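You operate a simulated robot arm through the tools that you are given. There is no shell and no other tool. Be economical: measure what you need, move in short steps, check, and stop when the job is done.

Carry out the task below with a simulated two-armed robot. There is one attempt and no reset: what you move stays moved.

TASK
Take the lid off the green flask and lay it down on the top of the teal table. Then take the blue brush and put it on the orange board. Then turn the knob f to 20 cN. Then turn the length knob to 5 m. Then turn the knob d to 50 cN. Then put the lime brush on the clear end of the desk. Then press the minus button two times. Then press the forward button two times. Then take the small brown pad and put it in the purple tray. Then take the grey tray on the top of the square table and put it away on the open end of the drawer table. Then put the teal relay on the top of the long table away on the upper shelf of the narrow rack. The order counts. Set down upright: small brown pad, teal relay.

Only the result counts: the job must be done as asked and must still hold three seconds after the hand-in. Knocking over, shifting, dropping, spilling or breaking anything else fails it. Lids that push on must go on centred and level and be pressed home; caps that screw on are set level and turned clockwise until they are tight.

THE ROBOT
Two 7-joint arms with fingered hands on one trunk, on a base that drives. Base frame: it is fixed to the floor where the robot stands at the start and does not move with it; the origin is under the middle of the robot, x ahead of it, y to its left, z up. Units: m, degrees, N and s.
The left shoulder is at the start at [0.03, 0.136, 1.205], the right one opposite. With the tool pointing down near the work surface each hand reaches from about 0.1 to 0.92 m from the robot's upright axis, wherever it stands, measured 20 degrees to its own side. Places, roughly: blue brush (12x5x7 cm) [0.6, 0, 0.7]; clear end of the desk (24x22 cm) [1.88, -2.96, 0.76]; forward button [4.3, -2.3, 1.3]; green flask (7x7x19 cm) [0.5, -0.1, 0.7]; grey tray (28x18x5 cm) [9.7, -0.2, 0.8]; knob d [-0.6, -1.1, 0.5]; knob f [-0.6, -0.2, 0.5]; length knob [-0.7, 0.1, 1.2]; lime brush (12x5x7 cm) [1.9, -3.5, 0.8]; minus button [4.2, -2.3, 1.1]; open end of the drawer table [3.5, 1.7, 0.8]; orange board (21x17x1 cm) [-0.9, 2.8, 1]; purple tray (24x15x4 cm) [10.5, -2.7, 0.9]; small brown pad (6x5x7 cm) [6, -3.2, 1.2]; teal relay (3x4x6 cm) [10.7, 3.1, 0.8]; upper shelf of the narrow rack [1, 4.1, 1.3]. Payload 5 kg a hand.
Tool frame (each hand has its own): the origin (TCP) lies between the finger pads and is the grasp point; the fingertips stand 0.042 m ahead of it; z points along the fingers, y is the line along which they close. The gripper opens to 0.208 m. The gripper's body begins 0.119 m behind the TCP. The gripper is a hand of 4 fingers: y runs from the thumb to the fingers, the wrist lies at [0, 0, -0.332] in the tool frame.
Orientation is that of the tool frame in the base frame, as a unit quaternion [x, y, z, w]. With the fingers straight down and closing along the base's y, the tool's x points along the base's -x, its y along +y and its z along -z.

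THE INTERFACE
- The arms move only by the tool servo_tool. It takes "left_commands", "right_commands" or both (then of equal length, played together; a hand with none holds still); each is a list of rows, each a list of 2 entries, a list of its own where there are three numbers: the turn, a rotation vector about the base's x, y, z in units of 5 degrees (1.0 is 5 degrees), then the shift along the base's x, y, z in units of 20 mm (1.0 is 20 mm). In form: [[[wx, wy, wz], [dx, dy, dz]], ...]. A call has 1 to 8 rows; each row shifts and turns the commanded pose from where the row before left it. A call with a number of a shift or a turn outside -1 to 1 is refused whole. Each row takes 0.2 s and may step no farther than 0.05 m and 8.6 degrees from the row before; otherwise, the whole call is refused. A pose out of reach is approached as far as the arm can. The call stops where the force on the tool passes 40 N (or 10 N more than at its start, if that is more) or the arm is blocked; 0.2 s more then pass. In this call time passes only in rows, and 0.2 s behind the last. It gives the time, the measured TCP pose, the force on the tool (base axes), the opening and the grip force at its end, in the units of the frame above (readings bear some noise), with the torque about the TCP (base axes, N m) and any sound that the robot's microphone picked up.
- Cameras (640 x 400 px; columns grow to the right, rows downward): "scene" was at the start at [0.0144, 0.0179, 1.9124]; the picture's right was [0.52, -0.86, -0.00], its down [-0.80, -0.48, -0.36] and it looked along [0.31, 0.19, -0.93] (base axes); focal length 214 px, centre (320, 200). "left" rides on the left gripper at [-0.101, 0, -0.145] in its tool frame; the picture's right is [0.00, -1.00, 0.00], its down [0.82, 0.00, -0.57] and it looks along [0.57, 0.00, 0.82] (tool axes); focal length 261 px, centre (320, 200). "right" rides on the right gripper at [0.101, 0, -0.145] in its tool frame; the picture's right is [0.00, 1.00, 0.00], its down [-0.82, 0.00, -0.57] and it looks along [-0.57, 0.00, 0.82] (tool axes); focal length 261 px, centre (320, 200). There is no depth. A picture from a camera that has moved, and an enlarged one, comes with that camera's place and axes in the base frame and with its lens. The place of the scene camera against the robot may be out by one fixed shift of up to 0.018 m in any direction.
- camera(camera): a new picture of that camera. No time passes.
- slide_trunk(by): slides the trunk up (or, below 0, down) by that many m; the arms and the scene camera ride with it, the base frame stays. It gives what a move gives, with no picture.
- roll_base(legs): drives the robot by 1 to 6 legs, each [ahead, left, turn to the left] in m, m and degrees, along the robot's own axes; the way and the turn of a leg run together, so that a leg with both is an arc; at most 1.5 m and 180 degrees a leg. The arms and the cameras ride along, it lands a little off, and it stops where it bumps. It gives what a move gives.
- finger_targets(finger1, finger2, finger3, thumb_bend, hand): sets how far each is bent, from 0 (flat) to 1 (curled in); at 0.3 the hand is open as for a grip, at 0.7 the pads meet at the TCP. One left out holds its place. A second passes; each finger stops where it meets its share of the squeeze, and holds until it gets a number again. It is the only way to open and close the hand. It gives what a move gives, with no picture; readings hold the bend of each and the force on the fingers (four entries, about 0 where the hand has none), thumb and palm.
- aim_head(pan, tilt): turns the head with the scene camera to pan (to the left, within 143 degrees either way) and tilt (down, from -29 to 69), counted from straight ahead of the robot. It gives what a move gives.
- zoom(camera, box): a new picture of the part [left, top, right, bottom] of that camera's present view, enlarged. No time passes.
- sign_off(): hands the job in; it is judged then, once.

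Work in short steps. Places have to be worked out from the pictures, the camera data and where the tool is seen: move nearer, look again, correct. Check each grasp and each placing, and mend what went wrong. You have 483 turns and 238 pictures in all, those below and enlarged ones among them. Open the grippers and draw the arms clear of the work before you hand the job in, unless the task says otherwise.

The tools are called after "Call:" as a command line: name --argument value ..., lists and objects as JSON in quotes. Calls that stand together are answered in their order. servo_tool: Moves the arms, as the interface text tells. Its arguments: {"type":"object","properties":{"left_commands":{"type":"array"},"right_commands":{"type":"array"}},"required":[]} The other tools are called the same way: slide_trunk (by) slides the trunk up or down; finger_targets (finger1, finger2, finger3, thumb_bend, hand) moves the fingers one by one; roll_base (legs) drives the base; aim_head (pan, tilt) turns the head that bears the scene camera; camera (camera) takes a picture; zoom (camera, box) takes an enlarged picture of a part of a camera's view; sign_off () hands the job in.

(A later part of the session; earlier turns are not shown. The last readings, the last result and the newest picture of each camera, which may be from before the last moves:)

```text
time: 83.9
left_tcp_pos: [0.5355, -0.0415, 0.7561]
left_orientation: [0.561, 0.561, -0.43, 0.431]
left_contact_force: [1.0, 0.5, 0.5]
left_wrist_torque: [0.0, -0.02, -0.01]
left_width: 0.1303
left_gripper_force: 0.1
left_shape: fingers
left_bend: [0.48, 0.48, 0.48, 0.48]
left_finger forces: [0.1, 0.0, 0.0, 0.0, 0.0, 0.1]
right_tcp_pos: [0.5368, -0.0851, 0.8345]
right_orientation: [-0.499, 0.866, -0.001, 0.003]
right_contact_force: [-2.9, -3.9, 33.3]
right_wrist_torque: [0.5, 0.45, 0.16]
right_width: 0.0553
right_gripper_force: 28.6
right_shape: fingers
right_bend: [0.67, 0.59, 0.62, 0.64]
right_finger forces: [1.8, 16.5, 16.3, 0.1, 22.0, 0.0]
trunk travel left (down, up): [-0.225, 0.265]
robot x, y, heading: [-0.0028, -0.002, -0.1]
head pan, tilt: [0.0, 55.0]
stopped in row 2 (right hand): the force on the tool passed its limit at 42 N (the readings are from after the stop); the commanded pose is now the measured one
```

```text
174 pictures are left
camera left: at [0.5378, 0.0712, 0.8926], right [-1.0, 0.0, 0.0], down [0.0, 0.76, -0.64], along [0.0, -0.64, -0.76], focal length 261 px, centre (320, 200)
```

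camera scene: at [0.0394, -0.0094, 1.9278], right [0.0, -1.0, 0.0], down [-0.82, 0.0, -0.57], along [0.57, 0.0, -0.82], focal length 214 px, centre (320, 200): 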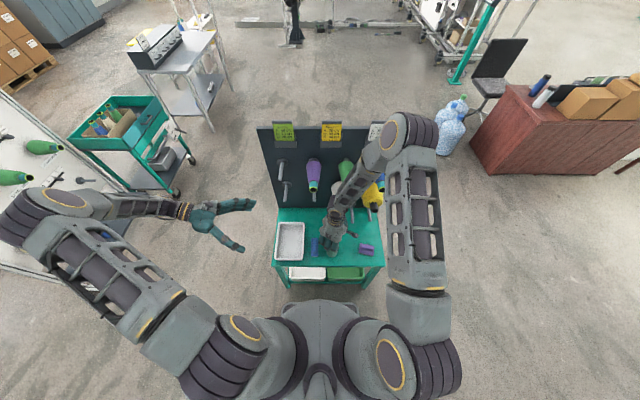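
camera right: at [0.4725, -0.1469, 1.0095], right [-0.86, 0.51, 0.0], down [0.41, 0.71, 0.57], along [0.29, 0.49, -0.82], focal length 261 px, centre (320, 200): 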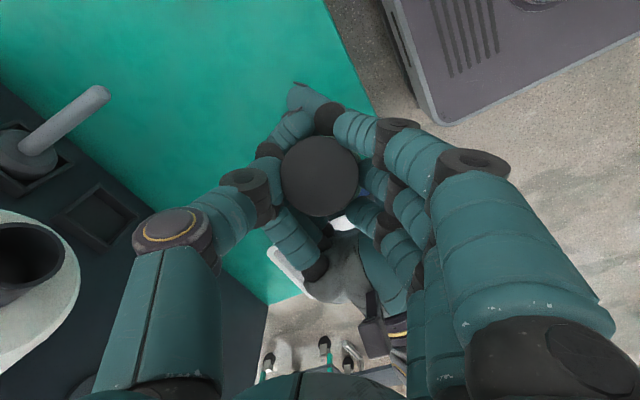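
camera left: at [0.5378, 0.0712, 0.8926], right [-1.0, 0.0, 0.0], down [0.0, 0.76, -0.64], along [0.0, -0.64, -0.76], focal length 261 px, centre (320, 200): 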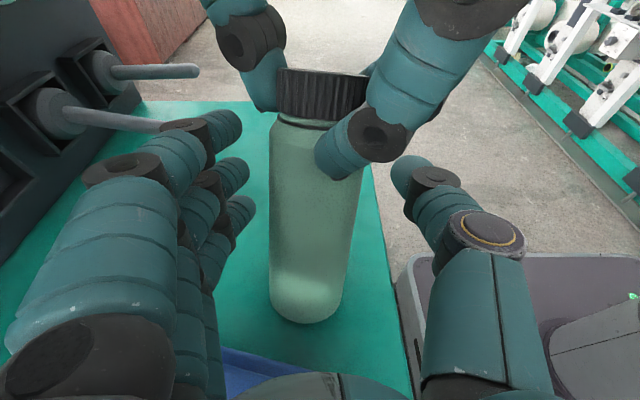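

The flask still leans ~12°. I ease the pressure and move the lid +y about 33 mm to bring it above the base.

Call:
servo_tool --right_commands '[[[0, 0, 0], [0, 0, 0.1]], [[0, 0, 0], [-0.1, 0.55, 0.05]], [[0, 0, 0], [-0.1, 0.55, 0.05]], [[0, 0, 0], [0, 0.55, 0]]]'

Call:
camera --camera "left"

```text
time: 84.9
left_tcp_pos: [0.5361, -0.0431, 0.7568]
left_orientation: [0.561, 0.561, -0.43, 0.43]
left_contact_force: [0.3, 0.8, -0.4]
left_wrist_torque: [-0.03, -0.03, 0.0]
left_width: 0.1301
left_gripper_force: 0.1
left_shape: fingers
left_bend: [0.48, 0.48, 0.48, 0.48]
left_finger forces: [0.0, 0.0, 0.0, 0.1, 0.0, 0.0]
right_tcp_pos: [0.5306, -0.0534, 0.8362]
right_orientation: [-0.5, 0.866, 0.0, 0.002]
right_contact_force: [1.2, -1.0, 16.4]
right_wrist_torque: [-0.27, -0.41, 0.01]
right_width: 0.0533
right_gripper_force: 19.2
right_shape: fingers
right_bend: [0.67, 0.59, 0.64, 0.66]
right_finger forces: [2.2, 10.2, 5.5, 0.1, 20.7, 0.0]
trunk travel left (down, up): [-0.225, 0.265]
robot x, y, heading: [-0.0004, 0.0005, -0.0]
head pan, tilt: [0.0, 55.0]
```

```text
173 pictures are left
camera left: at [0.538, 0.0716, 0.8922], right [-1.0, 0.0, 0.0], down [0.0, 0.76, -0.65], along [0.0, -0.65, -0.76], focal length 261 px, centre (320, 200)
```

left: 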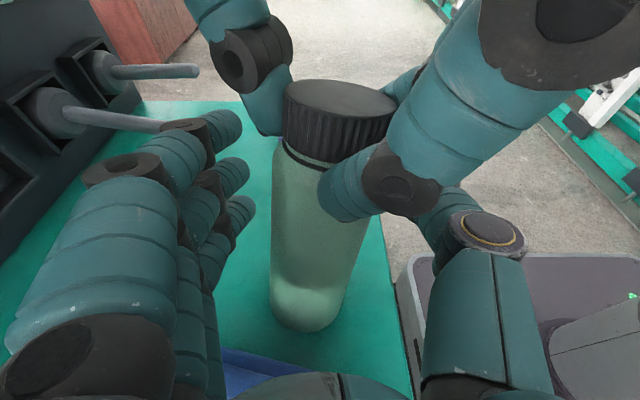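

Nearly upright and already between the left fingers. Move the lid 8 mm to +x, close the left hand firmly, tighten the right.

Call:
servo_tool --right_commands '[[[0, 0, 0], [0.4, 0, 0.03]]]'

Call:
finger_targets --hand "left" --finger1 0.76 --finger2 0.76 --finger3 0.76 --thumb_bend 0.72

Call:
finger_targets --hand "right" --finger1 0.76 --finger2 0.76 --finger3 0.76 --thumb_bend 0.74

Call:
servo_tool --right_commands '[[[0, 0, 1], [0, 0, 0.04]], [[0, 0, 1], [0, 0, 0.04]], [[0, 0, 1], [0, 0, 0.04]], [[0, 0, 1], [0, 0, 0.04]], [[0, 0, 1], [0, 0, 0.04]], [[0, 0, 1], [0, 0, 0.04]], [[0, 0, 1], [0, 0, 0.04]], [[0, 0, 1], [0, 0, 0.04]]]'

Call:
camera --camera "left"

```text
time: 85.3
left_tcp_pos: [0.5377, -0.0426, 0.7565]
left_orientation: [0.561, 0.561, -0.431, 0.431]
left_contact_force: [0.8, -0.4, 0.6]
left_wrist_torque: [-0.02, -0.01, 0.02]
left_width: 0.1299
left_gripper_force: 0.0
left_shape: fingers
left_bend: [0.48, 0.48, 0.48, 0.48]
left_finger forces: [0.0, 0.1, 0.1, 0.1, 0.0, 0.1]
right_tcp_pos: [0.5378, -0.0538, 0.8369]
right_orientation: [-0.5, 0.866, 0.0, 0.001]
right_contact_force: [1.0, 0.0, 10.2]
right_wrist_torque: [0.04, 0.04, 0.08]
right_width: 0.053
right_gripper_force: 19.6
right_shape: fingers
right_bend: [0.67, 0.59, 0.64, 0.65]
right_finger forces: [2.3, 11.4, 6.9, 0.0, 18.3, 0.1]
trunk travel left (down, up): [-0.225, 0.265]
robot x, y, heading: [-0.0023, 0.0015, -0.0]
head pan, tilt: [0.0, 55.0]
```

```text
time: 86.3
left_tcp_pos: [0.5374, -0.0426, 0.756]
left_orientation: [0.561, 0.561, -0.431, 0.43]
left_contact_force: [7.3, -11.7, -8.6]
left_wrist_torque: [0.08, 0.07, 0.41]
left_width: 0.0675
left_gripper_force: 26.9
left_shape: fingers
left_bend: [0.59, 0.63, 0.61, 0.66]
left_finger forces: [0.1, 11.6, 11.3, 0.0, 30.8, 0.1]
right_tcp_pos: [0.5388, -0.0526, 0.8366]
right_orientation: [-0.499, 0.867, 0.001, 0.003]
right_contact_force: [-5.5, 11.6, 14.6]
right_wrist_torque: [0.78, 0.29, -0.4]
right_width: 0.052
right_gripper_force: 37.4
right_shape: fingers
right_bend: [0.67, 0.58, 0.63, 0.66]
right_finger forces: [3.6, 13.6, 18.8, 0.0, 38.7, 0.0]
trunk travel left (down, up): [-0.225, 0.265]
robot x, y, heading: [-0.0014, 0.0009, 0.1]
head pan, tilt: [0.0, 55.0]
```

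```text
time: 87.3
left_tcp_pos: [0.5363, -0.0417, 0.7563]
left_orientation: [0.561, 0.56, -0.431, 0.43]
left_contact_force: [-3.1, -8.6, -7.3]
left_wrist_torque: [-0.02, -0.27, 0.12]
left_width: 0.0659
left_gripper_force: 26.1
left_shape: fingers
left_bend: [0.59, 0.63, 0.61, 0.66]
left_finger forces: [0.0, 9.2, 10.3, 0.0, 34.0, 0.0]
right_tcp_pos: [0.5405, -0.054, 0.8372]
right_orientation: [-0.499, 0.867, 0.0, 0.003]
right_contact_force: [2.7, 8.9, 7.0]
right_wrist_torque: [0.76, 0.06, -0.15]
right_width: 0.0476
right_gripper_force: 44.9
right_shape: fingers
right_bend: [0.67, 0.57, 0.62, 0.67]
right_finger forces: [9.4, 10.8, 17.7, 0.0, 51.5, 0.1]
trunk travel left (down, up): [-0.225, 0.265]
robot x, y, heading: [0.0021, -0.002, -0.3]
head pan, tilt: [0.0, 55.0]
```

```text
time: 89.1
left_tcp_pos: [0.5363, -0.0435, 0.7568]
left_orientation: [0.561, 0.561, -0.431, 0.431]
left_contact_force: [-6.9, -15.5, 7.6]
left_wrist_torque: [0.17, -0.06, 0.11]
left_width: 0.0575
left_gripper_force: 31.4
left_shape: fingers
left_bend: [0.73, 0.64, 0.62, 0.66]
left_finger forces: [11.1, 10.0, 7.7, 0.1, 33.5, 0.0]
right_tcp_pos: [0.5397, -0.0529, 0.844]
right_orientation: [0.766, -0.643, 0.0, -0.003]
right_contact_force: [7.7, 16.3, -9.1]
right_wrist_torque: [1.01, -0.58, -0.24]
right_width: 0.0467
right_gripper_force: 36.4
right_shape: fingers
right_bend: [0.68, 0.57, 0.63, 0.68]
right_finger forces: [9.9, 10.4, 13.1, 0.0, 39.0, 0.0]
trunk travel left (down, up): [-0.225, 0.265]
robot x, y, heading: [-0.0021, -0.0028, 0.0]
head pan, tilt: [0.0, 55.0]
```

```text
172 pictures are left
camera left: at [0.5383, 0.0708, 0.8923], right [-1.0, 0.0, 0.0], down [0.0, 0.76, -0.65], along [0.0, -0.65, -0.76], focal length 261 px, centre (320, 200)
```

left: 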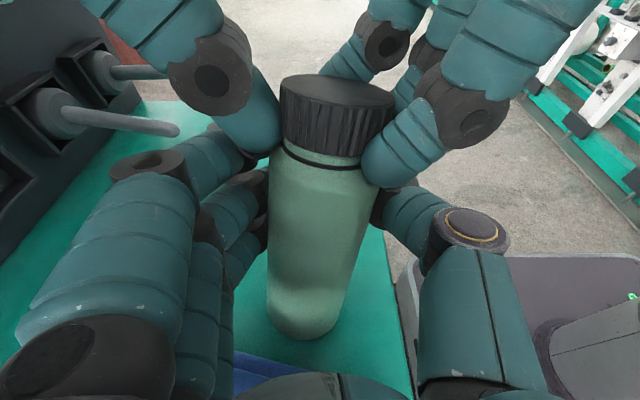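

Good: grip firm, torque now low. Continue turning 40°.

Call:
servo_tool --right_commands '[[[0, 0, 1], [0, 0, 0.06]], [[0, 0, 1], [0, 0, 0.06]], [[0, 0, 1], [0, 0, 0.06]], [[0, 0, 1], [0, 0, 0.06]], [[0, 0, 1], [0, 0, 0.06]], [[0, 0, 1], [0, 0, 0.06]], [[0, 0, 1], [0, 0, 0.06]], [[0, 0, 1], [0, 0, 0.06]]]'

Call:
camera --camera "left"

```text
time: 90.9
left_tcp_pos: [0.5374, -0.0434, 0.7578]
left_orientation: [0.561, 0.56, -0.432, 0.431]
left_contact_force: [-7.7, -17.0, 20.0]
left_wrist_torque: [0.01, 0.23, 0.15]
left_width: 0.0552
left_gripper_force: 27.0
left_shape: fingers
left_bend: [0.73, 0.65, 0.64, 0.67]
left_finger forces: [11.9, 7.8, 4.8, 0.0, 28.9, 0.0]
right_tcp_pos: [0.5385, -0.0535, 0.8527]
right_orientation: [0.94, -0.342, -0.001, -0.003]
right_contact_force: [8.2, 18.0, -23.8]
right_wrist_torque: [1.35, -1.02, -0.2]
right_width: 0.0459
right_gripper_force: 34.1
right_shape: fingers
right_bend: [0.69, 0.57, 0.65, 0.67]
right_finger forces: [8.7, 13.8, 10.0, 0.1, 35.5, 0.0]
trunk travel left (down, up): [-0.225, 0.265]
robot x, y, heading: [-0.0038, -0.0013, -0.4]
head pan, tilt: [0.0, 55.0]
```

```text
171 pictures are left
camera left: at [0.5383, 0.0707, 0.8926], right [-1.0, 0.0, 0.0], down [0.0, 0.76, -0.65], along [0.0, -0.65, -0.76], focal length 261 px, centre (320, 200)
```

left: 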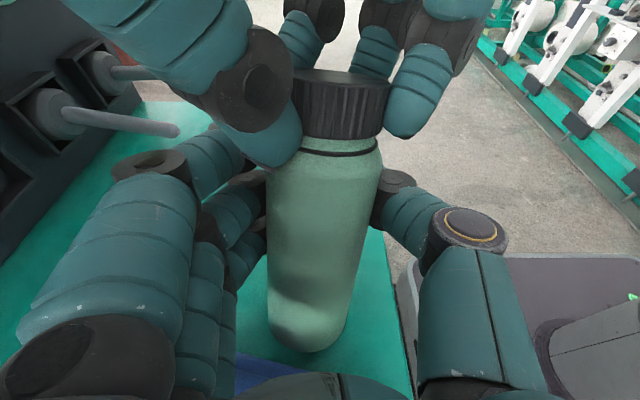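

Turn 25° more without extra lift.

Call:
servo_tool --right_commands '[[[0, 0, 1], [0, 0, 0]], [[0, 0, 1], [0, 0, 0]], [[0, 0, 1], [0, 0, 0]], [[0, 0, 1], [0, 0, 0]], [[0, 0, 1], [0, 0, 0]]]'

Call:
zoom --camera "left" --box '[240, 40, 440, 165]'

```text
time: 92.1
left_tcp_pos: [0.5363, -0.0432, 0.757]
left_orientation: [0.561, 0.562, -0.429, 0.43]
left_contact_force: [-1.5, -23.5, 7.3]
left_wrist_torque: [0.26, 0.57, 0.16]
left_width: 0.0552
left_gripper_force: 27.5
left_shape: fingers
left_bend: [0.72, 0.65, 0.64, 0.67]
left_finger forces: [11.9, 11.2, 5.8, 0.0, 26.7, 0.0]
right_tcp_pos: [0.5403, -0.0542, 0.8535]
right_orientation: [0.991, -0.132, -0.002, -0.004]
right_contact_force: [2.4, 20.5, -8.5]
right_wrist_torque: [1.91, -0.69, -0.27]
right_width: 0.043
right_gripper_force: 34.9
right_shape: fingers
right_bend: [0.71, 0.57, 0.65, 0.67]
right_finger forces: [4.7, 12.5, 12.1, 0.0, 40.2, 0.0]
trunk travel left (down, up): [-0.225, 0.265]
robot x, y, heading: [0.0024, -0.004, 0.3]
head pan, tilt: [0.0, 55.0]
```

```text
3.20 times, centred on (340, 102) of left
camera zoom: at [0.5386, 0.0698, 0.8915], right [-1.0, 0.0, 0.01], down [0.0, 0.77, -0.64], along [0.0, -0.64, -0.77], focal length 834 px, centre (256, 512)
```

zoom: 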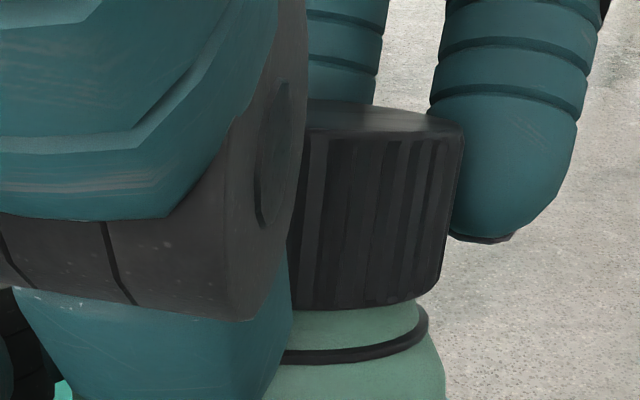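

Left grip is firm this time. Release the right for re-indexing and look.

Call:
finger_targets --hand "right" --finger1 0.5 --finger2 0.5 --finger3 0.5 --thumb_bend 0.52

Call:
servo_tool --right_commands '[[[0, 0, -1], [0, 0, 0]], [[0, 0, -1], [0, 0, 0]], [[0, 0, -1], [0, 0, 0]], [[0, 0, -1], [0, 0, 0]], [[0, 0, -1], [0, 0, 0]], [[0, 0, -1], [0, 0, 0]], [[0, 0, -1], [0, 0, 0]], [[0, 0, -1], [0, 0, 0]]]'

Call:
camera --camera "left"

Call:
camera --camera "right"

```text
time: 93.1
left_tcp_pos: [0.537, -0.0419, 0.7571]
left_orientation: [0.561, 0.561, -0.431, 0.43]
left_contact_force: [0.7, -1.7, -2.9]
left_wrist_torque: [0.0, 0.07, -0.01]
left_width: 0.0382
left_gripper_force: 19.6
left_shape: fingers
left_bend: [0.74, 0.67, 0.65, 0.67]
left_finger forces: [9.9, 5.4, 5.8, 0.0, 19.3, 0.0]
right_tcp_pos: [0.539, -0.0539, 0.8523]
right_orientation: [0.991, -0.132, -0.001, -0.002]
right_contact_force: [0.2, 1.2, 0.4]
right_wrist_torque: [0.05, -0.02, 0.03]
right_width: 0.1173
right_gripper_force: 1.4
right_shape: fingers
right_bend: [0.5, 0.5, 0.5, 0.52]
right_finger forces: [0.0, 0.0, 0.1, 0.0, 1.2, 0.0]
trunk travel left (down, up): [-0.225, 0.265]
robot x, y, heading: [0.0001, 0.0007, 0.2]
head pan, tilt: [0.0, 55.0]
```

```text
time: 94.9
left_tcp_pos: [0.5376, -0.0424, 0.7573]
left_orientation: [0.562, 0.561, -0.431, 0.43]
left_contact_force: [22.7, -22.6, -12.6]
left_wrist_torque: [0.78, 1.66, -1.76]
left_width: 0.0465
left_gripper_force: 13.2
left_shape: fingers
left_bend: [0.75, 0.67, 0.65, 0.67]
left_finger forces: [0.0, 6.1, 6.9, 0.1, 13.6, 0.1]
right_tcp_pos: [0.5395, -0.0519, 0.8532]
right_orientation: [0.887, -0.463, -0.001, -0.003]
right_contact_force: [-22.2, 23.0, 10.4]
right_wrist_torque: [1.46, 0.58, 1.96]
right_width: 0.1087
right_gripper_force: 0.0
right_shape: fingers
right_bend: [0.5, 0.5, 0.5, 0.54]
right_finger forces: [0.0, 0.1, 0.1, 0.0, 0.0, 0.0]
trunk travel left (down, up): [-0.225, 0.265]
robot x, y, heading: [0.0002, 0.0015, -0.4]
head pan, tilt: [0.0, 55.0]
```

```text
169 pictures are left
camera left: at [0.5383, 0.0708, 0.892], right [-1.0, 0.0, 0.0], down [0.0, 0.76, -0.65], along [0.0, -0.65, -0.76], focal length 261 px, centre (320, 200)
```

left: 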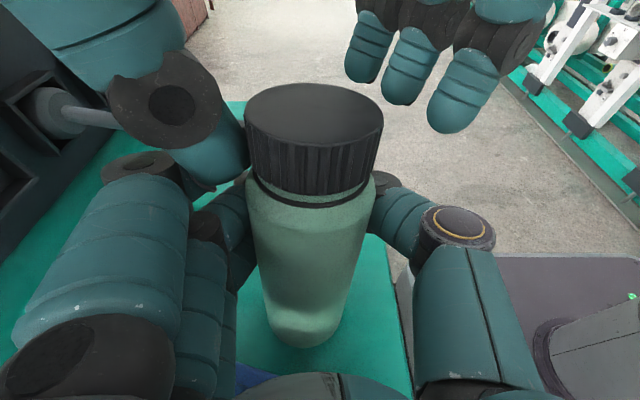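

```text
168 pictures are left
camera right: at [0.5968, -0.1366, 0.9983], right [-0.82, -0.57, 0.0], down [-0.47, 0.67, 0.58], along [-0.32, 0.48, -0.82], focal length 261 px, centre (320, 200)
```

right: 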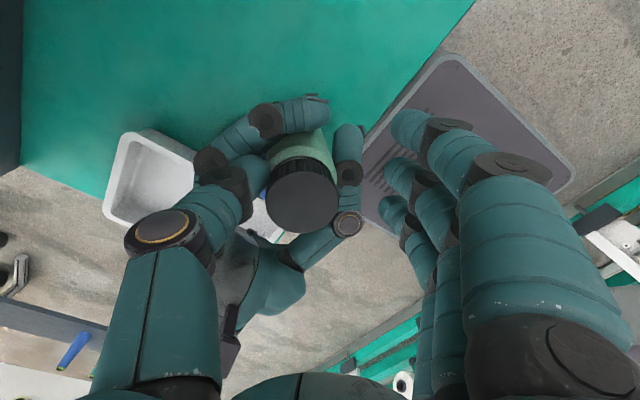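

Flask stands upright at (0.543,-0.031); the right thumb touches the left finger. Raise the right, finish the back-rotation above, and recentre.

Call:
servo_tool --right_commands '[[[0, 0, 0.3], [-0.3, -0.3, 0.8]], [[0, 0, 0], [0, 0, 1]], [[0, 0, 0], [0, 0, 1]], [[0, 0, -1], [0.1, 0.3, 0]], [[0, 0, -1], [0.1, 0.3, 0]], [[0, 0, -1], [0.1, 0.3, 0]], [[0, 0, -1], [0.1, 0.3, 0]], [[0, 0, -1], [0.1, 0.2, 0]]]'

Call:
servo_tool --right_commands '[[[0, 0, -1], [0, 0, 0]], [[0, 0, -1], [0, 0, 0]], [[0, 0, -1], [0, 0, 0]], [[0, 0, -1], [0, 0, 0]], [[0, 0, -1], [0, 0, 0]], [[0, 0, -1], [0, 0, 0]], [[0, 0, -1], [0, 0, 0]]]'

Call:
camera --camera "left"

Call:
camera --camera "right"

```text
time: 96.7
left_tcp_pos: [0.5367, -0.0424, 0.7565]
left_orientation: [0.561, 0.561, -0.43, 0.431]
left_contact_force: [0.1, -0.3, -2.7]
left_wrist_torque: [-0.11, 0.01, -0.02]
left_width: 0.0311
left_gripper_force: 18.7
left_shape: fingers
left_bend: [0.75, 0.68, 0.65, 0.67]
left_finger forces: [9.7, 3.9, 4.8, 0.1, 17.8, 0.1]
right_tcp_pos: [0.5442, -0.0331, 0.9092]
right_orientation: [0.773, -0.634, 0.0, -0.001]
right_contact_force: [-0.1, 0.0, 0.1]
right_wrist_torque: [0.01, 0.0, -0.01]
right_width: 0.1149
right_gripper_force: 0.1
right_shape: fingers
right_bend: [0.5, 0.5, 0.5, 0.52]
right_finger forces: [0.1, 0.0, 0.0, 0.0, 0.1, 0.0]
trunk travel left (down, up): [-0.225, 0.265]
robot x, y, heading: [0.0008, -0.0013, -0.1]
head pan, tilt: [0.0, 55.0]
```

```text
time: 98.3
left_tcp_pos: [0.5373, -0.0417, 0.7563]
left_orientation: [0.562, 0.561, -0.431, 0.43]
left_contact_force: [0.2, -0.8, -3.0]
left_wrist_torque: [-0.1, 0.03, -0.01]
left_width: 0.0313
left_gripper_force: 18.7
left_shape: fingers
left_bend: [0.75, 0.68, 0.65, 0.67]
left_finger forces: [9.7, 3.8, 4.9, 0.0, 17.9, 0.1]
right_tcp_pos: [0.5429, -0.032, 0.9079]
right_orientation: [-0.547, 0.837, -0.001, 0.003]
right_contact_force: [0.1, -0.6, 0.5]
right_wrist_torque: [0.01, -0.01, -0.03]
right_width: 0.1147
right_gripper_force: 0.1
right_shape: fingers
right_bend: [0.5, 0.5, 0.5, 0.52]
right_finger forces: [0.1, 0.0, 0.1, 0.0, 0.1, 0.0]
trunk travel left (down, up): [-0.225, 0.265]
robot x, y, heading: [-0.0022, 0.0009, -0.2]
head pan, tilt: [0.0, 55.0]
```

```text
167 pictures are left
camera left: at [0.5383, 0.0714, 0.8919], right [-1.0, 0.0, 0.0], down [0.0, 0.76, -0.64], along [0.0, -0.64, -0.76], focal length 261 px, centre (320, 200)
```

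left: 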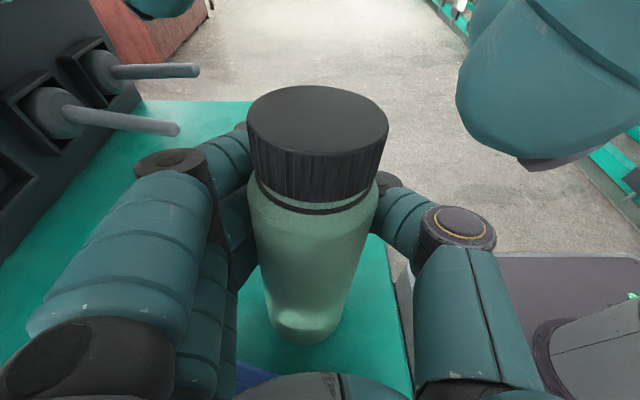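

```text
166 pictures are left
camera right: at [0.5027, -0.1244, 1.0546], right [-0.91, 0.41, 0.0], down [0.33, 0.75, 0.57], along [0.24, 0.52, -0.82], focal length 261 px, centre (320, 200)
```

right: 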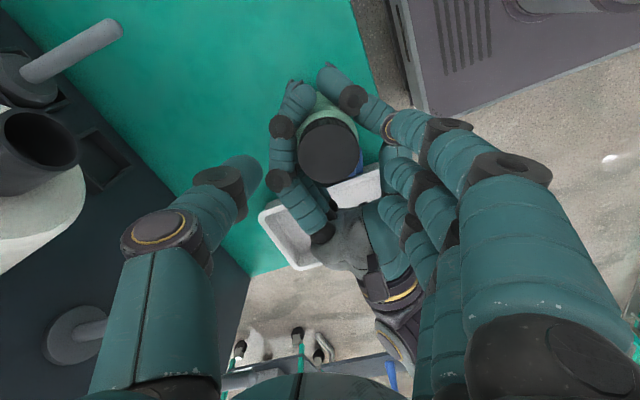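

Left holds the flask upright at 18 N. Lower the right, grip the lid and turn.

Call:
servo_tool --right_commands '[[[0, 0, 0], [-0.1, 0.05, -1]], [[0, 0, 0], [-0.1, 0.05, -1]], [[0, 0, 0], [-0.1, 0.05, -0.9]]]'

Call:
finger_targets --hand "right" --finger1 0.72 --finger2 0.72 --finger3 0.72 --thumb_bend 0.72

Call:
finger_targets --hand "left" --finger1 0.77 --finger2 0.78 --finger3 0.78 --thumb_bend 0.74

Call:
camera --camera "left"

```text
time: 99.1
left_tcp_pos: [0.5365, -0.0419, 0.7559]
left_orientation: [0.56, 0.561, -0.43, 0.431]
left_contact_force: [-0.1, 0.7, -5.9]
left_wrist_torque: [-0.05, 0.23, -0.03]
left_width: 0.0312
left_gripper_force: 19.8
left_shape: fingers
left_bend: [0.75, 0.68, 0.65, 0.67]
left_finger forces: [12.7, 3.8, 4.9, 0.0, 17.9, 0.1]
right_tcp_pos: [0.5384, -0.03, 0.8526]
right_orientation: [-0.548, 0.837, 0.0, 0.003]
right_contact_force: [-0.5, -0.7, 3.0]
right_wrist_torque: [-0.09, -0.09, -0.02]
right_width: 0.115
right_gripper_force: 0.0
right_shape: fingers
right_bend: [0.5, 0.5, 0.5, 0.52]
right_finger forces: [0.0, 0.0, 0.0, 0.0, 0.1, 0.0]
trunk travel left (down, up): [-0.225, 0.265]
robot x, y, heading: [0.002, 0.0001, 0.1]
head pan, tilt: [0.0, 55.0]
```

```text
time: 100.1
left_tcp_pos: [0.5363, -0.0421, 0.7543]
left_orientation: [0.561, 0.562, -0.429, 0.43]
left_contact_force: [-7.2, 11.5, -21.8]
left_wrist_torque: [-0.47, 0.91, 0.87]
left_width: 0.0305
left_gripper_force: 10.6
left_shape: fingers
left_bend: [0.75, 0.69, 0.66, 0.67]
left_finger forces: [0.8, 2.2, 2.6, 0.0, 16.2, 0.0]
right_tcp_pos: [0.5392, -0.0294, 0.8527]
right_orientation: [-0.548, 0.837, -0.001, 0.002]
right_contact_force: [7.5, -11.6, 20.9]
right_wrist_torque: [-0.9, -1.6, -0.79]
right_width: 0.0517
right_gripper_force: 9.0
right_shape: fingers
right_bend: [0.72, 0.59, 0.66, 0.65]
right_finger forces: [3.1, 8.1, 7.2, 0.0, 0.0, 0.0]
trunk travel left (down, up): [-0.225, 0.265]
robot x, y, heading: [-0.0013, 0.0031, 0.1]
head pan, tilt: [0.0, 55.0]
```

```text
time: 101.0
left_tcp_pos: [0.5378, -0.0403, 0.753]
left_orientation: [0.561, 0.563, -0.428, 0.43]
left_contact_force: [0.6, -4.1, -17.5]
left_wrist_torque: [-0.5, -0.02, 0.08]
left_width: 0.0283
left_gripper_force: 21.1
left_shape: fingers
left_bend: [0.76, 0.76, 0.76, 0.65]
left_finger forces: [0.7, 8.7, 12.0, 0.0, 21.6, 0.0]
right_tcp_pos: [0.538, -0.0268, 0.8542]
right_orientation: [-0.548, 0.836, 0.0, 0.003]
right_contact_force: [-0.7, 3.2, 15.5]
right_wrist_torque: [0.5, 0.06, -0.05]
right_width: 0.0436
right_gripper_force: 33.7
right_shape: fingers
right_bend: [0.71, 0.58, 0.64, 0.67]
right_finger forces: [6.0, 11.7, 19.3, 0.0, 31.2, 0.0]
trunk travel left (down, up): [-0.225, 0.265]
robot x, y, heading: [0.0006, -0.0001, 0.1]
head pan, tilt: [0.0, 55.0]
stopped (left hand): the force on the tool passed its limit at 40 N (the readings are from after the stop); the commanded pose is now the measured one
```

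```text
165 pictures are left
camera left: at [0.5385, 0.0724, 0.8891], right [-1.0, 0.0, 0.0], down [-0.01, 0.77, -0.64], along [0.0, -0.64, -0.77], focal length 261 px, centre (320, 200)
```

left: 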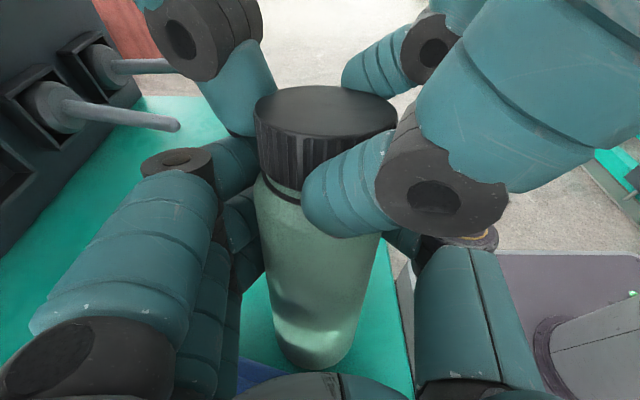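

Both grips are good. Turn 40°, then 40° more, rising slightly.

Call:
servo_tool --right_commands '[[[0, 0, 1], [0, 0, 0.05]], [[0, 0, 1], [0, 0, 0.05]], [[0, 0, 1], [0, 0, 0.05]], [[0, 0, 1], [0, 0, 0.05]], [[0, 0, 1], [0, 0, 0.05]], [[0, 0, 1], [0, 0, 0.05]], [[0, 0, 1], [0, 0, 0.05]], [[0, 0, 1], [0, 0, 0.05]]]'

Call:
servo_tool --right_commands '[[[0, 0, 1], [0, 0, 0.05]], [[0, 0, 1], [0, 0, 0.05]], [[0, 0, 1], [0, 0, 0.05]], [[0, 0, 1], [0, 0, 0.05]], [[0, 0, 1], [0, 0, 0.05]], [[0, 0, 1], [0, 0, 0.05]]]'

Call:
camera --camera "left"

```text
time: 102.8
left_tcp_pos: [0.5373, -0.0408, 0.7547]
left_orientation: [0.561, 0.562, -0.429, 0.431]
left_contact_force: [-12.7, -7.9, -1.8]
left_wrist_torque: [0.08, -0.18, 0.46]
left_width: 0.0278
left_gripper_force: 12.9
left_shape: fingers
left_bend: [0.77, 0.76, 0.78, 0.65]
left_finger forces: [2.9, 0.0, 3.2, 0.0, 19.9, 0.1]
right_tcp_pos: [0.5375, -0.0299, 0.8597]
right_orientation: [0.801, -0.598, 0.0, -0.002]
right_contact_force: [13.0, 6.6, -1.1]
right_wrist_torque: [0.35, -1.15, -0.29]
right_width: 0.0422
right_gripper_force: 26.9
right_shape: fingers
right_bend: [0.72, 0.58, 0.65, 0.67]
right_finger forces: [1.1, 8.6, 12.9, 0.0, 31.4, 0.0]
trunk travel left (down, up): [-0.225, 0.265]
robot x, y, heading: [-0.0023, -0.0012, 0.1]
head pan, tilt: [0.0, 55.0]
```

```text
time: 104.2
left_tcp_pos: [0.5376, -0.0412, 0.755]
left_orientation: [0.561, 0.562, -0.429, 0.43]
left_contact_force: [-7.4, -6.3, -2.7]
left_wrist_torque: [-0.04, -0.22, 0.4]
left_width: 0.0261
left_gripper_force: 5.9
left_shape: fingers
left_bend: [0.77, 0.76, 0.78, 0.67]
left_finger forces: [0.4, 0.0, 0.0, 0.0, 11.7, 0.0]
right_tcp_pos: [0.5385, -0.0296, 0.8658]
right_orientation: [0.928, -0.372, -0.002, -0.002]
right_contact_force: [9.2, 4.9, 1.6]
right_wrist_torque: [0.49, -0.78, -0.24]
right_width: 0.0408
right_gripper_force: 25.6
right_shape: fingers
right_bend: [0.72, 0.57, 0.66, 0.67]
right_finger forces: [0.0, 8.0, 11.3, 0.1, 31.2, 0.0]
trunk travel left (down, up): [-0.225, 0.265]
robot x, y, heading: [-0.0013, 0.003, -0.2]
head pan, tilt: [0.0, 55.0]
```

```text
164 pictures are left
camera left: at [0.5389, 0.0721, 0.8906], right [-1.0, 0.0, 0.0], down [-0.01, 0.77, -0.64], along [0.0, -0.64, -0.77], focal length 261 px, centre (320, 200)
```

left: 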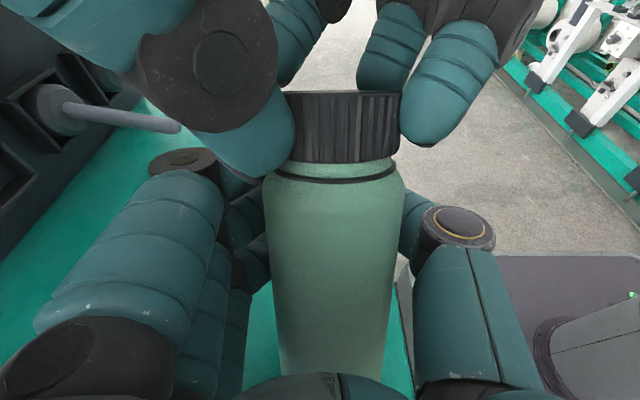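

Left fingers hit their target again; tighten to 0.86 and turn 30° more.

Call:
finger_targets --hand "left" --finger1 0.86 --finger2 0.86 --finger3 0.86 --thumb_bend 0.8

Call:
servo_tool --right_commands '[[[0, 0, 1], [0, 0, 0.05]], [[0, 0, 1], [0, 0, 0.05]], [[0, 0, 1], [0, 0, 0.05]], [[0, 0, 1], [0, 0, 0.05]], [[0, 0, 1], [0, 0, 0.05]]]'

Call:
camera --camera "left"

```text
time: 105.2
left_tcp_pos: [0.539, -0.0405, 0.755]
left_orientation: [0.56, 0.563, -0.429, 0.431]
left_contact_force: [-6.9, -11.8, -11.3]
left_wrist_torque: [0.12, -0.06, 0.4]
left_width: 0.0253
left_gripper_force: 14.6
left_shape: fingers
left_bend: [0.81, 0.84, 0.86, 0.74]
left_finger forces: [11.8, 0.0, 0.3, 0.0, 18.5, 0.0]
right_tcp_pos: [0.5386, -0.0288, 0.8664]
right_orientation: [0.929, -0.371, 0.0, -0.003]
right_contact_force: [7.0, 10.5, 8.5]
right_wrist_torque: [0.7, -0.69, -0.33]
right_width: 0.0406
right_gripper_force: 27.1
right_shape: fingers
right_bend: [0.72, 0.58, 0.66, 0.67]
right_finger forces: [0.0, 6.3, 14.7, 0.0, 33.4, 0.0]
trunk travel left (down, up): [-0.225, 0.265]
robot x, y, heading: [0.001, 0.0024, -0.1]
head pan, tilt: [0.0, 55.0]
```

```text
time: 106.4
left_tcp_pos: [0.5394, -0.0416, 0.7544]
left_orientation: [0.561, 0.563, -0.428, 0.43]
left_contact_force: [-4.8, -12.8, -19.1]
left_wrist_torque: [0.21, -0.18, 0.65]
left_width: 0.026
left_gripper_force: 15.0
left_shape: fingers
left_bend: [0.82, 0.84, 0.86, 0.74]
left_finger forces: [12.7, 0.0, 0.0, 0.0, 17.8, 0.1]
right_tcp_pos: [0.5364, -0.0299, 0.8716]
right_orientation: [0.987, -0.161, -0.001, -0.002]
right_contact_force: [5.9, 12.9, 16.5]
right_wrist_torque: [0.98, -0.49, -0.56]
right_width: 0.0371
right_gripper_force: 27.8
right_shape: fingers
right_bend: [0.72, 0.64, 0.65, 0.69]
right_finger forces: [0.1, 0.5, 17.9, 0.0, 36.1, 0.0]
trunk travel left (down, up): [-0.225, 0.265]
robot x, y, heading: [-0.001, 0.0004, 0.0]
head pan, tilt: [0.0, 55.0]
```

```text
163 pictures are left
camera left: at [0.5391, 0.0722, 0.8902], right [-1.0, 0.0, 0.0], down [-0.01, 0.77, -0.64], along [0.0, -0.64, -0.77], focal length 261 px, centre (320, 200)
```

left: 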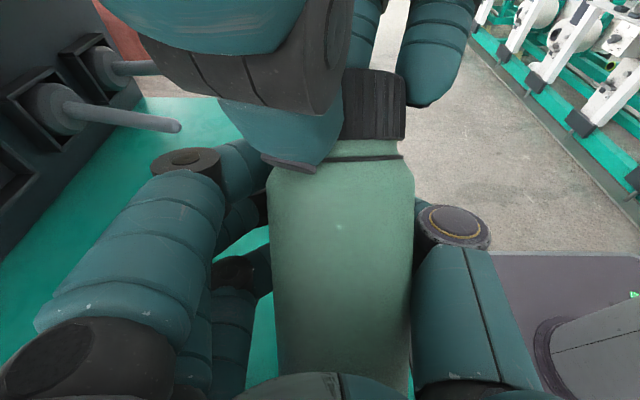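

Zoom to measure the gap.

Call:
zoom --camera "left" --box '[260, 50, 460, 175]'

```text
3.20 times, centred on (360, 112) of left
camera zoom: at [0.5391, 0.0722, 0.8902], right [-1.0, 0.0, 0.0], down [-0.01, 0.77, -0.64], along [0.0, -0.64, -0.77], focal length 834 px, centre (192, 480)
```

zoom: 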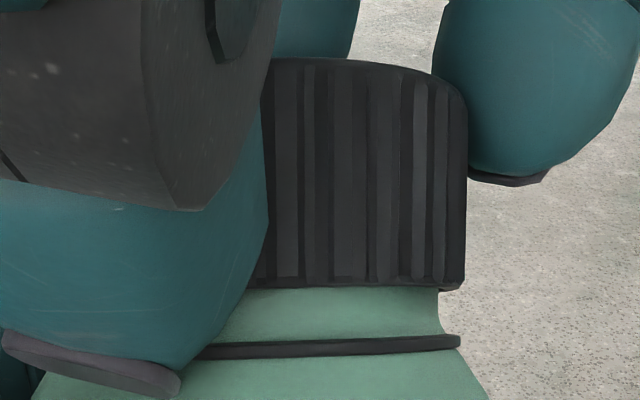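

I check whether the flask body itself is turning: zoom on the body texture before and after a small turn.

Call:
zoom --camera "left" --box '[320, 60, 420, 260]'

Call:
servo_tool --right_commands '[[[0, 0, 1], [0, 0, 0]], [[0, 0, 1], [0, 0, 0]]]'

Call:
zoom --camera "left" --box '[320, 60, 420, 260]'

```text
2.00 times, centred on (370, 160) of left
camera zoom: at [0.5391, 0.0722, 0.8902], right [-1.0, 0.0, 0.0], down [-0.01, 0.77, -0.64], along [0.0, -0.64, -0.77], focal length 521 px, centre (220, 280)
```

zoom: 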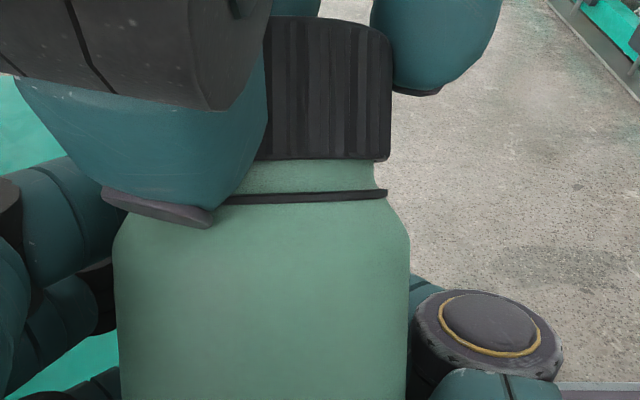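

```text
time: 107.0
left_tcp_pos: [0.538, -0.0397, 0.7559]
left_orientation: [0.56, 0.563, -0.428, 0.431]
left_contact_force: [-0.2, -12.6, -18.2]
left_wrist_torque: [0.3, 0.01, 0.36]
left_width: 0.0248
left_gripper_force: 14.6
left_shape: fingers
left_bend: [0.81, 0.85, 0.86, 0.74]
left_finger forces: [18.3, 0.0, 0.0, 0.1, 10.5, 0.1]
right_tcp_pos: [0.5378, -0.0252, 0.8736]
right_orientation: [0.993, -0.118, -0.001, -0.001]
right_contact_force: [-0.4, 14.9, 19.2]
right_wrist_torque: [0.66, -0.09, -0.3]
right_width: 0.0352
right_gripper_force: 25.7
right_shape: fingers
right_bend: [0.72, 0.64, 0.65, 0.69]
right_finger forces: [0.0, 1.0, 18.4, 0.0, 32.6, 0.1]
right hand out of reach, approached as far as the arm can: row 2
trunk travel left (down, up): [-0.225, 0.265]
robot x, y, heading: [0.0012, -0.0013, -0.1]
head pan, tilt: [0.0, 55.0]
```

```text
2.00 times, centred on (370, 160) of left
camera zoom: at [0.539, 0.0736, 0.8908], right [-1.0, -0.01, 0.0], down [-0.01, 0.77, -0.64], along [0.0, -0.64, -0.77], focal length 521 px, centre (220, 280)
```

zoom: 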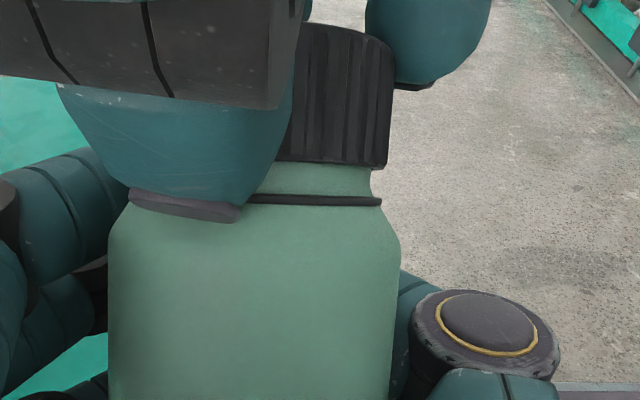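

The cap has clearly unscrewed to ≈9 mm. Better ratchet: release the left, rotate the right hand back with the flask hanging from it, and regrip with the left.

Call:
finger_targets --hand "left" --finger1 0.46 --finger2 0.46 --finger3 0.46 --thumb_bend 0.46

Call:
servo_tool --right_commands '[[[0, 0, -1], [0, -0.4, 0.3]], [[0, 0, -1], [0, -0.4, 0.3]], [[0, 0, -1], [0, -0.4, 0]], [[0, 0, -1], [0, -0.4, 0]], [[0, 0, -1], [0, 0, 0]], [[0, 0, -1], [0, 0, 0]], [[0, 0, -1], [0, 0, 0]], [[0, 0, -1], [0, 0, 0]]]' --left_commands '[[[0, 0, 0], [0, 0.7, 0]], [[0, 0, 0], [0, 0.7, 0]], [[0, 0, 0], [0, 0.7, 0]], [[0, 0, 0], [0, 0.7, 0]], [[0, 0, 0], [0, 0, 0]], [[0, 0, 0], [0, 0, 0]], [[0, 0, 0], [0, 0, 0]], [[0, 0, 0], [0, 0, 0]]]'

Call:
servo_tool --right_commands '[[[0, 0, -1], [0, 0, 0]], [[0, 0, -1], [0, 0, 0]], [[0, 0, -1], [0, 0, 0]], [[0, 0, -1], [0, 0, 0]], [[0, 0, -1], [0, 0, 0]], [[0, 0, -1], [0, 0, 0]], [[0, 0, -1], [0, 0, 0]], [[0, 0, -1], [0, 0, 0]]]'

Call:
servo_tool --right_commands '[[[0, 0, -1], [0, 0, 0]], [[0, 0, -1], [0, 0, 0]], [[0, 0, -1], [0, 0, 0]], [[0, 0, -1], [0, 0, 0]], [[0, 0, -1], [0, 0, 0]], [[0, 0, -1], [0, 0, 0]]]'

Call:
camera --camera "left"

```text
time: 108.0
left_tcp_pos: [0.538, -0.0415, 0.7542]
left_orientation: [0.561, 0.562, -0.43, 0.43]
left_contact_force: [0.3, 0.1, -0.2]
left_wrist_torque: [0.0, -0.03, 0.03]
left_width: 0.1406
left_gripper_force: 0.0
left_shape: fingers
left_bend: [0.46, 0.46, 0.46, 0.46]
left_finger forces: [0.0, 0.0, 0.0, 0.0, 0.1, 0.0]
right_tcp_pos: [0.5371, -0.0294, 0.8721]
right_orientation: [0.993, -0.118, -0.001, -0.002]
right_contact_force: [0.1, -0.3, 0.2]
right_wrist_torque: [-0.02, 0.01, -0.01]
right_width: 0.0257
right_gripper_force: 0.1
right_shape: fingers
right_bend: [0.72, 0.64, 0.71, 0.72]
right_finger forces: [0.0, 0.0, 0.1, 0.1, 0.0, 0.0]
trunk travel left (down, up): [-0.225, 0.265]
robot x, y, heading: [-0.0021, -0.0005, -0.1]
head pan, tilt: [0.0, 55.0]
```

```text
time: 109.8
left_tcp_pos: [0.5393, 0.0149, 0.7559]
left_orientation: [0.561, 0.562, -0.429, 0.43]
left_contact_force: [0.2, 0.1, 0.0]
left_wrist_torque: [-0.01, 0.05, 0.01]
left_width: 0.1404
left_gripper_force: 0.1
left_shape: fingers
left_bend: [0.46, 0.46, 0.46, 0.46]
left_finger forces: [0.0, 0.1, 0.0, 0.0, 0.1, 0.0]
right_tcp_pos: [0.5379, -0.0613, 0.8836]
right_orientation: [0.892, -0.452, -0.001, -0.002]
right_contact_force: [-0.7, -0.7, -0.3]
right_wrist_torque: [-0.02, -0.01, 0.02]
right_width: 0.0258
right_gripper_force: 0.0
right_shape: fingers
right_bend: [0.72, 0.64, 0.71, 0.72]
right_finger forces: [0.1, 0.1, 0.0, 0.1, 0.1, 0.0]
trunk travel left (down, up): [-0.225, 0.265]
robot x, y, heading: [0.0004, 0.002, 0.2]
head pan, tilt: [0.0, 55.0]
```

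```text
time: 111.6
left_tcp_pos: [0.5389, 0.014, 0.7541]
left_orientation: [0.561, 0.562, -0.429, 0.43]
left_contact_force: [-0.4, 0.3, 0.4]
left_wrist_torque: [0.02, 0.03, 0.01]
left_width: 0.1407
left_gripper_force: 0.0
left_shape: fingers
left_bend: [0.46, 0.46, 0.46, 0.46]
left_finger forces: [0.0, 0.0, 0.0, 0.0, 0.1, 0.1]
right_tcp_pos: [0.5375, -0.0605, 0.8831]
right_orientation: [-0.684, 0.73, 0.0, 0.002]
right_contact_force: [0.6, -0.6, 0.4]
right_wrist_torque: [-0.02, 0.03, 0.0]
right_width: 0.0258
right_gripper_force: 0.0
right_shape: fingers
right_bend: [0.72, 0.64, 0.71, 0.72]
right_finger forces: [0.1, 0.1, 0.0, 0.0, 0.0, 0.0]
trunk travel left (down, up): [-0.225, 0.265]
robot x, y, heading: [-0.0033, 0.0004, 0.0]
head pan, tilt: [0.0, 55.0]
```

```text
time: 113.0
left_tcp_pos: [0.5377, 0.0147, 0.7553]
left_orientation: [0.561, 0.563, -0.428, 0.43]
left_contact_force: [0.7, -0.6, 0.8]
left_wrist_torque: [0.01, -0.01, -0.03]
left_width: 0.1406
left_gripper_force: 0.0
left_shape: fingers
left_bend: [0.46, 0.46, 0.46, 0.46]
left_finger forces: [0.1, 0.0, 0.0, 0.0, 0.0, 0.0]
right_tcp_pos: [0.5388, -0.0612, 0.8834]
right_orientation: [-0.472, 0.882, 0.0, 0.003]
right_contact_force: [0.6, -0.4, -0.3]
right_wrist_torque: [0.0, 0.01, -0.01]
right_width: 0.0258
right_gripper_force: 0.0
right_shape: fingers
right_bend: [0.72, 0.64, 0.71, 0.72]
right_finger forces: [0.1, 0.0, 0.1, 0.0, 0.0, 0.0]
trunk travel left (down, up): [-0.225, 0.265]
robot x, y, heading: [0.0025, -0.0022, -0.0]
head pan, tilt: [0.0, 55.0]
```

```text
159 pictures are left
camera left: at [0.5396, 0.1279, 0.891], right [-1.0, 0.0, 0.0], down [-0.01, 0.77, -0.64], along [0.0, -0.64, -0.77], focal length 261 px, centre (320, 200)
```

left: 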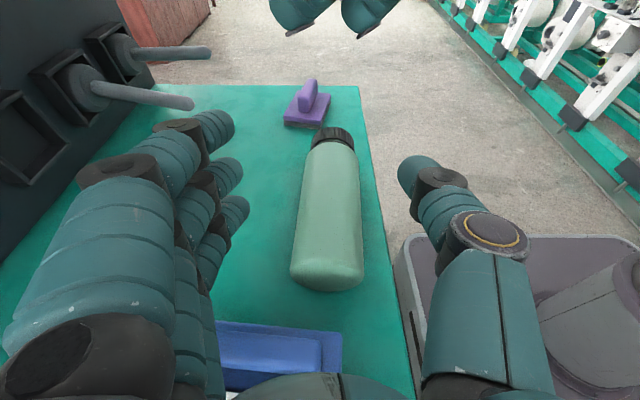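

The lid slipped from the right fingers and the flask tipped over; it lies on the table (lid still on). Let me look at the whole table.

Call:
zoom --camera "scene" --box '[240, 180, 420, 300]'

Call:
camera --camera "right"

```text
3.33 times, centred on (330, 240) of scene
camera zoom: at [0.0387, -0.0107, 1.9278], right [0.0, -1.0, 0.0], down [-0.82, 0.0, -0.57], along [0.57, 0.0, -0.82], focal length 715 px, centre (287, 67)
```

zoom: 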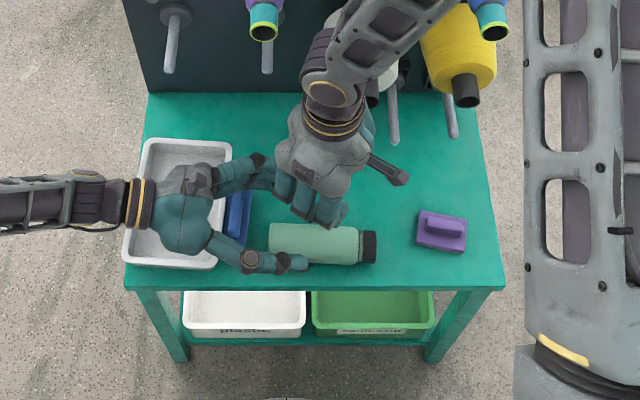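

```text
157 pictures are left
camera right: at [0.4818, -0.1453, 1.0282], right [-0.83, 0.56, 0.0], down [0.46, 0.68, 0.57], along [0.32, 0.47, -0.82], focal length 261 px, centre (320, 200)
```

right: 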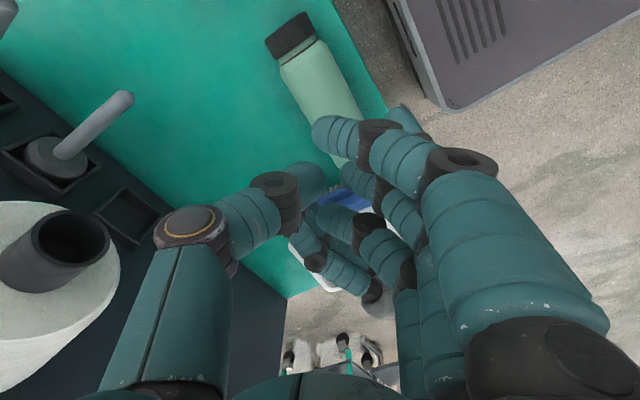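

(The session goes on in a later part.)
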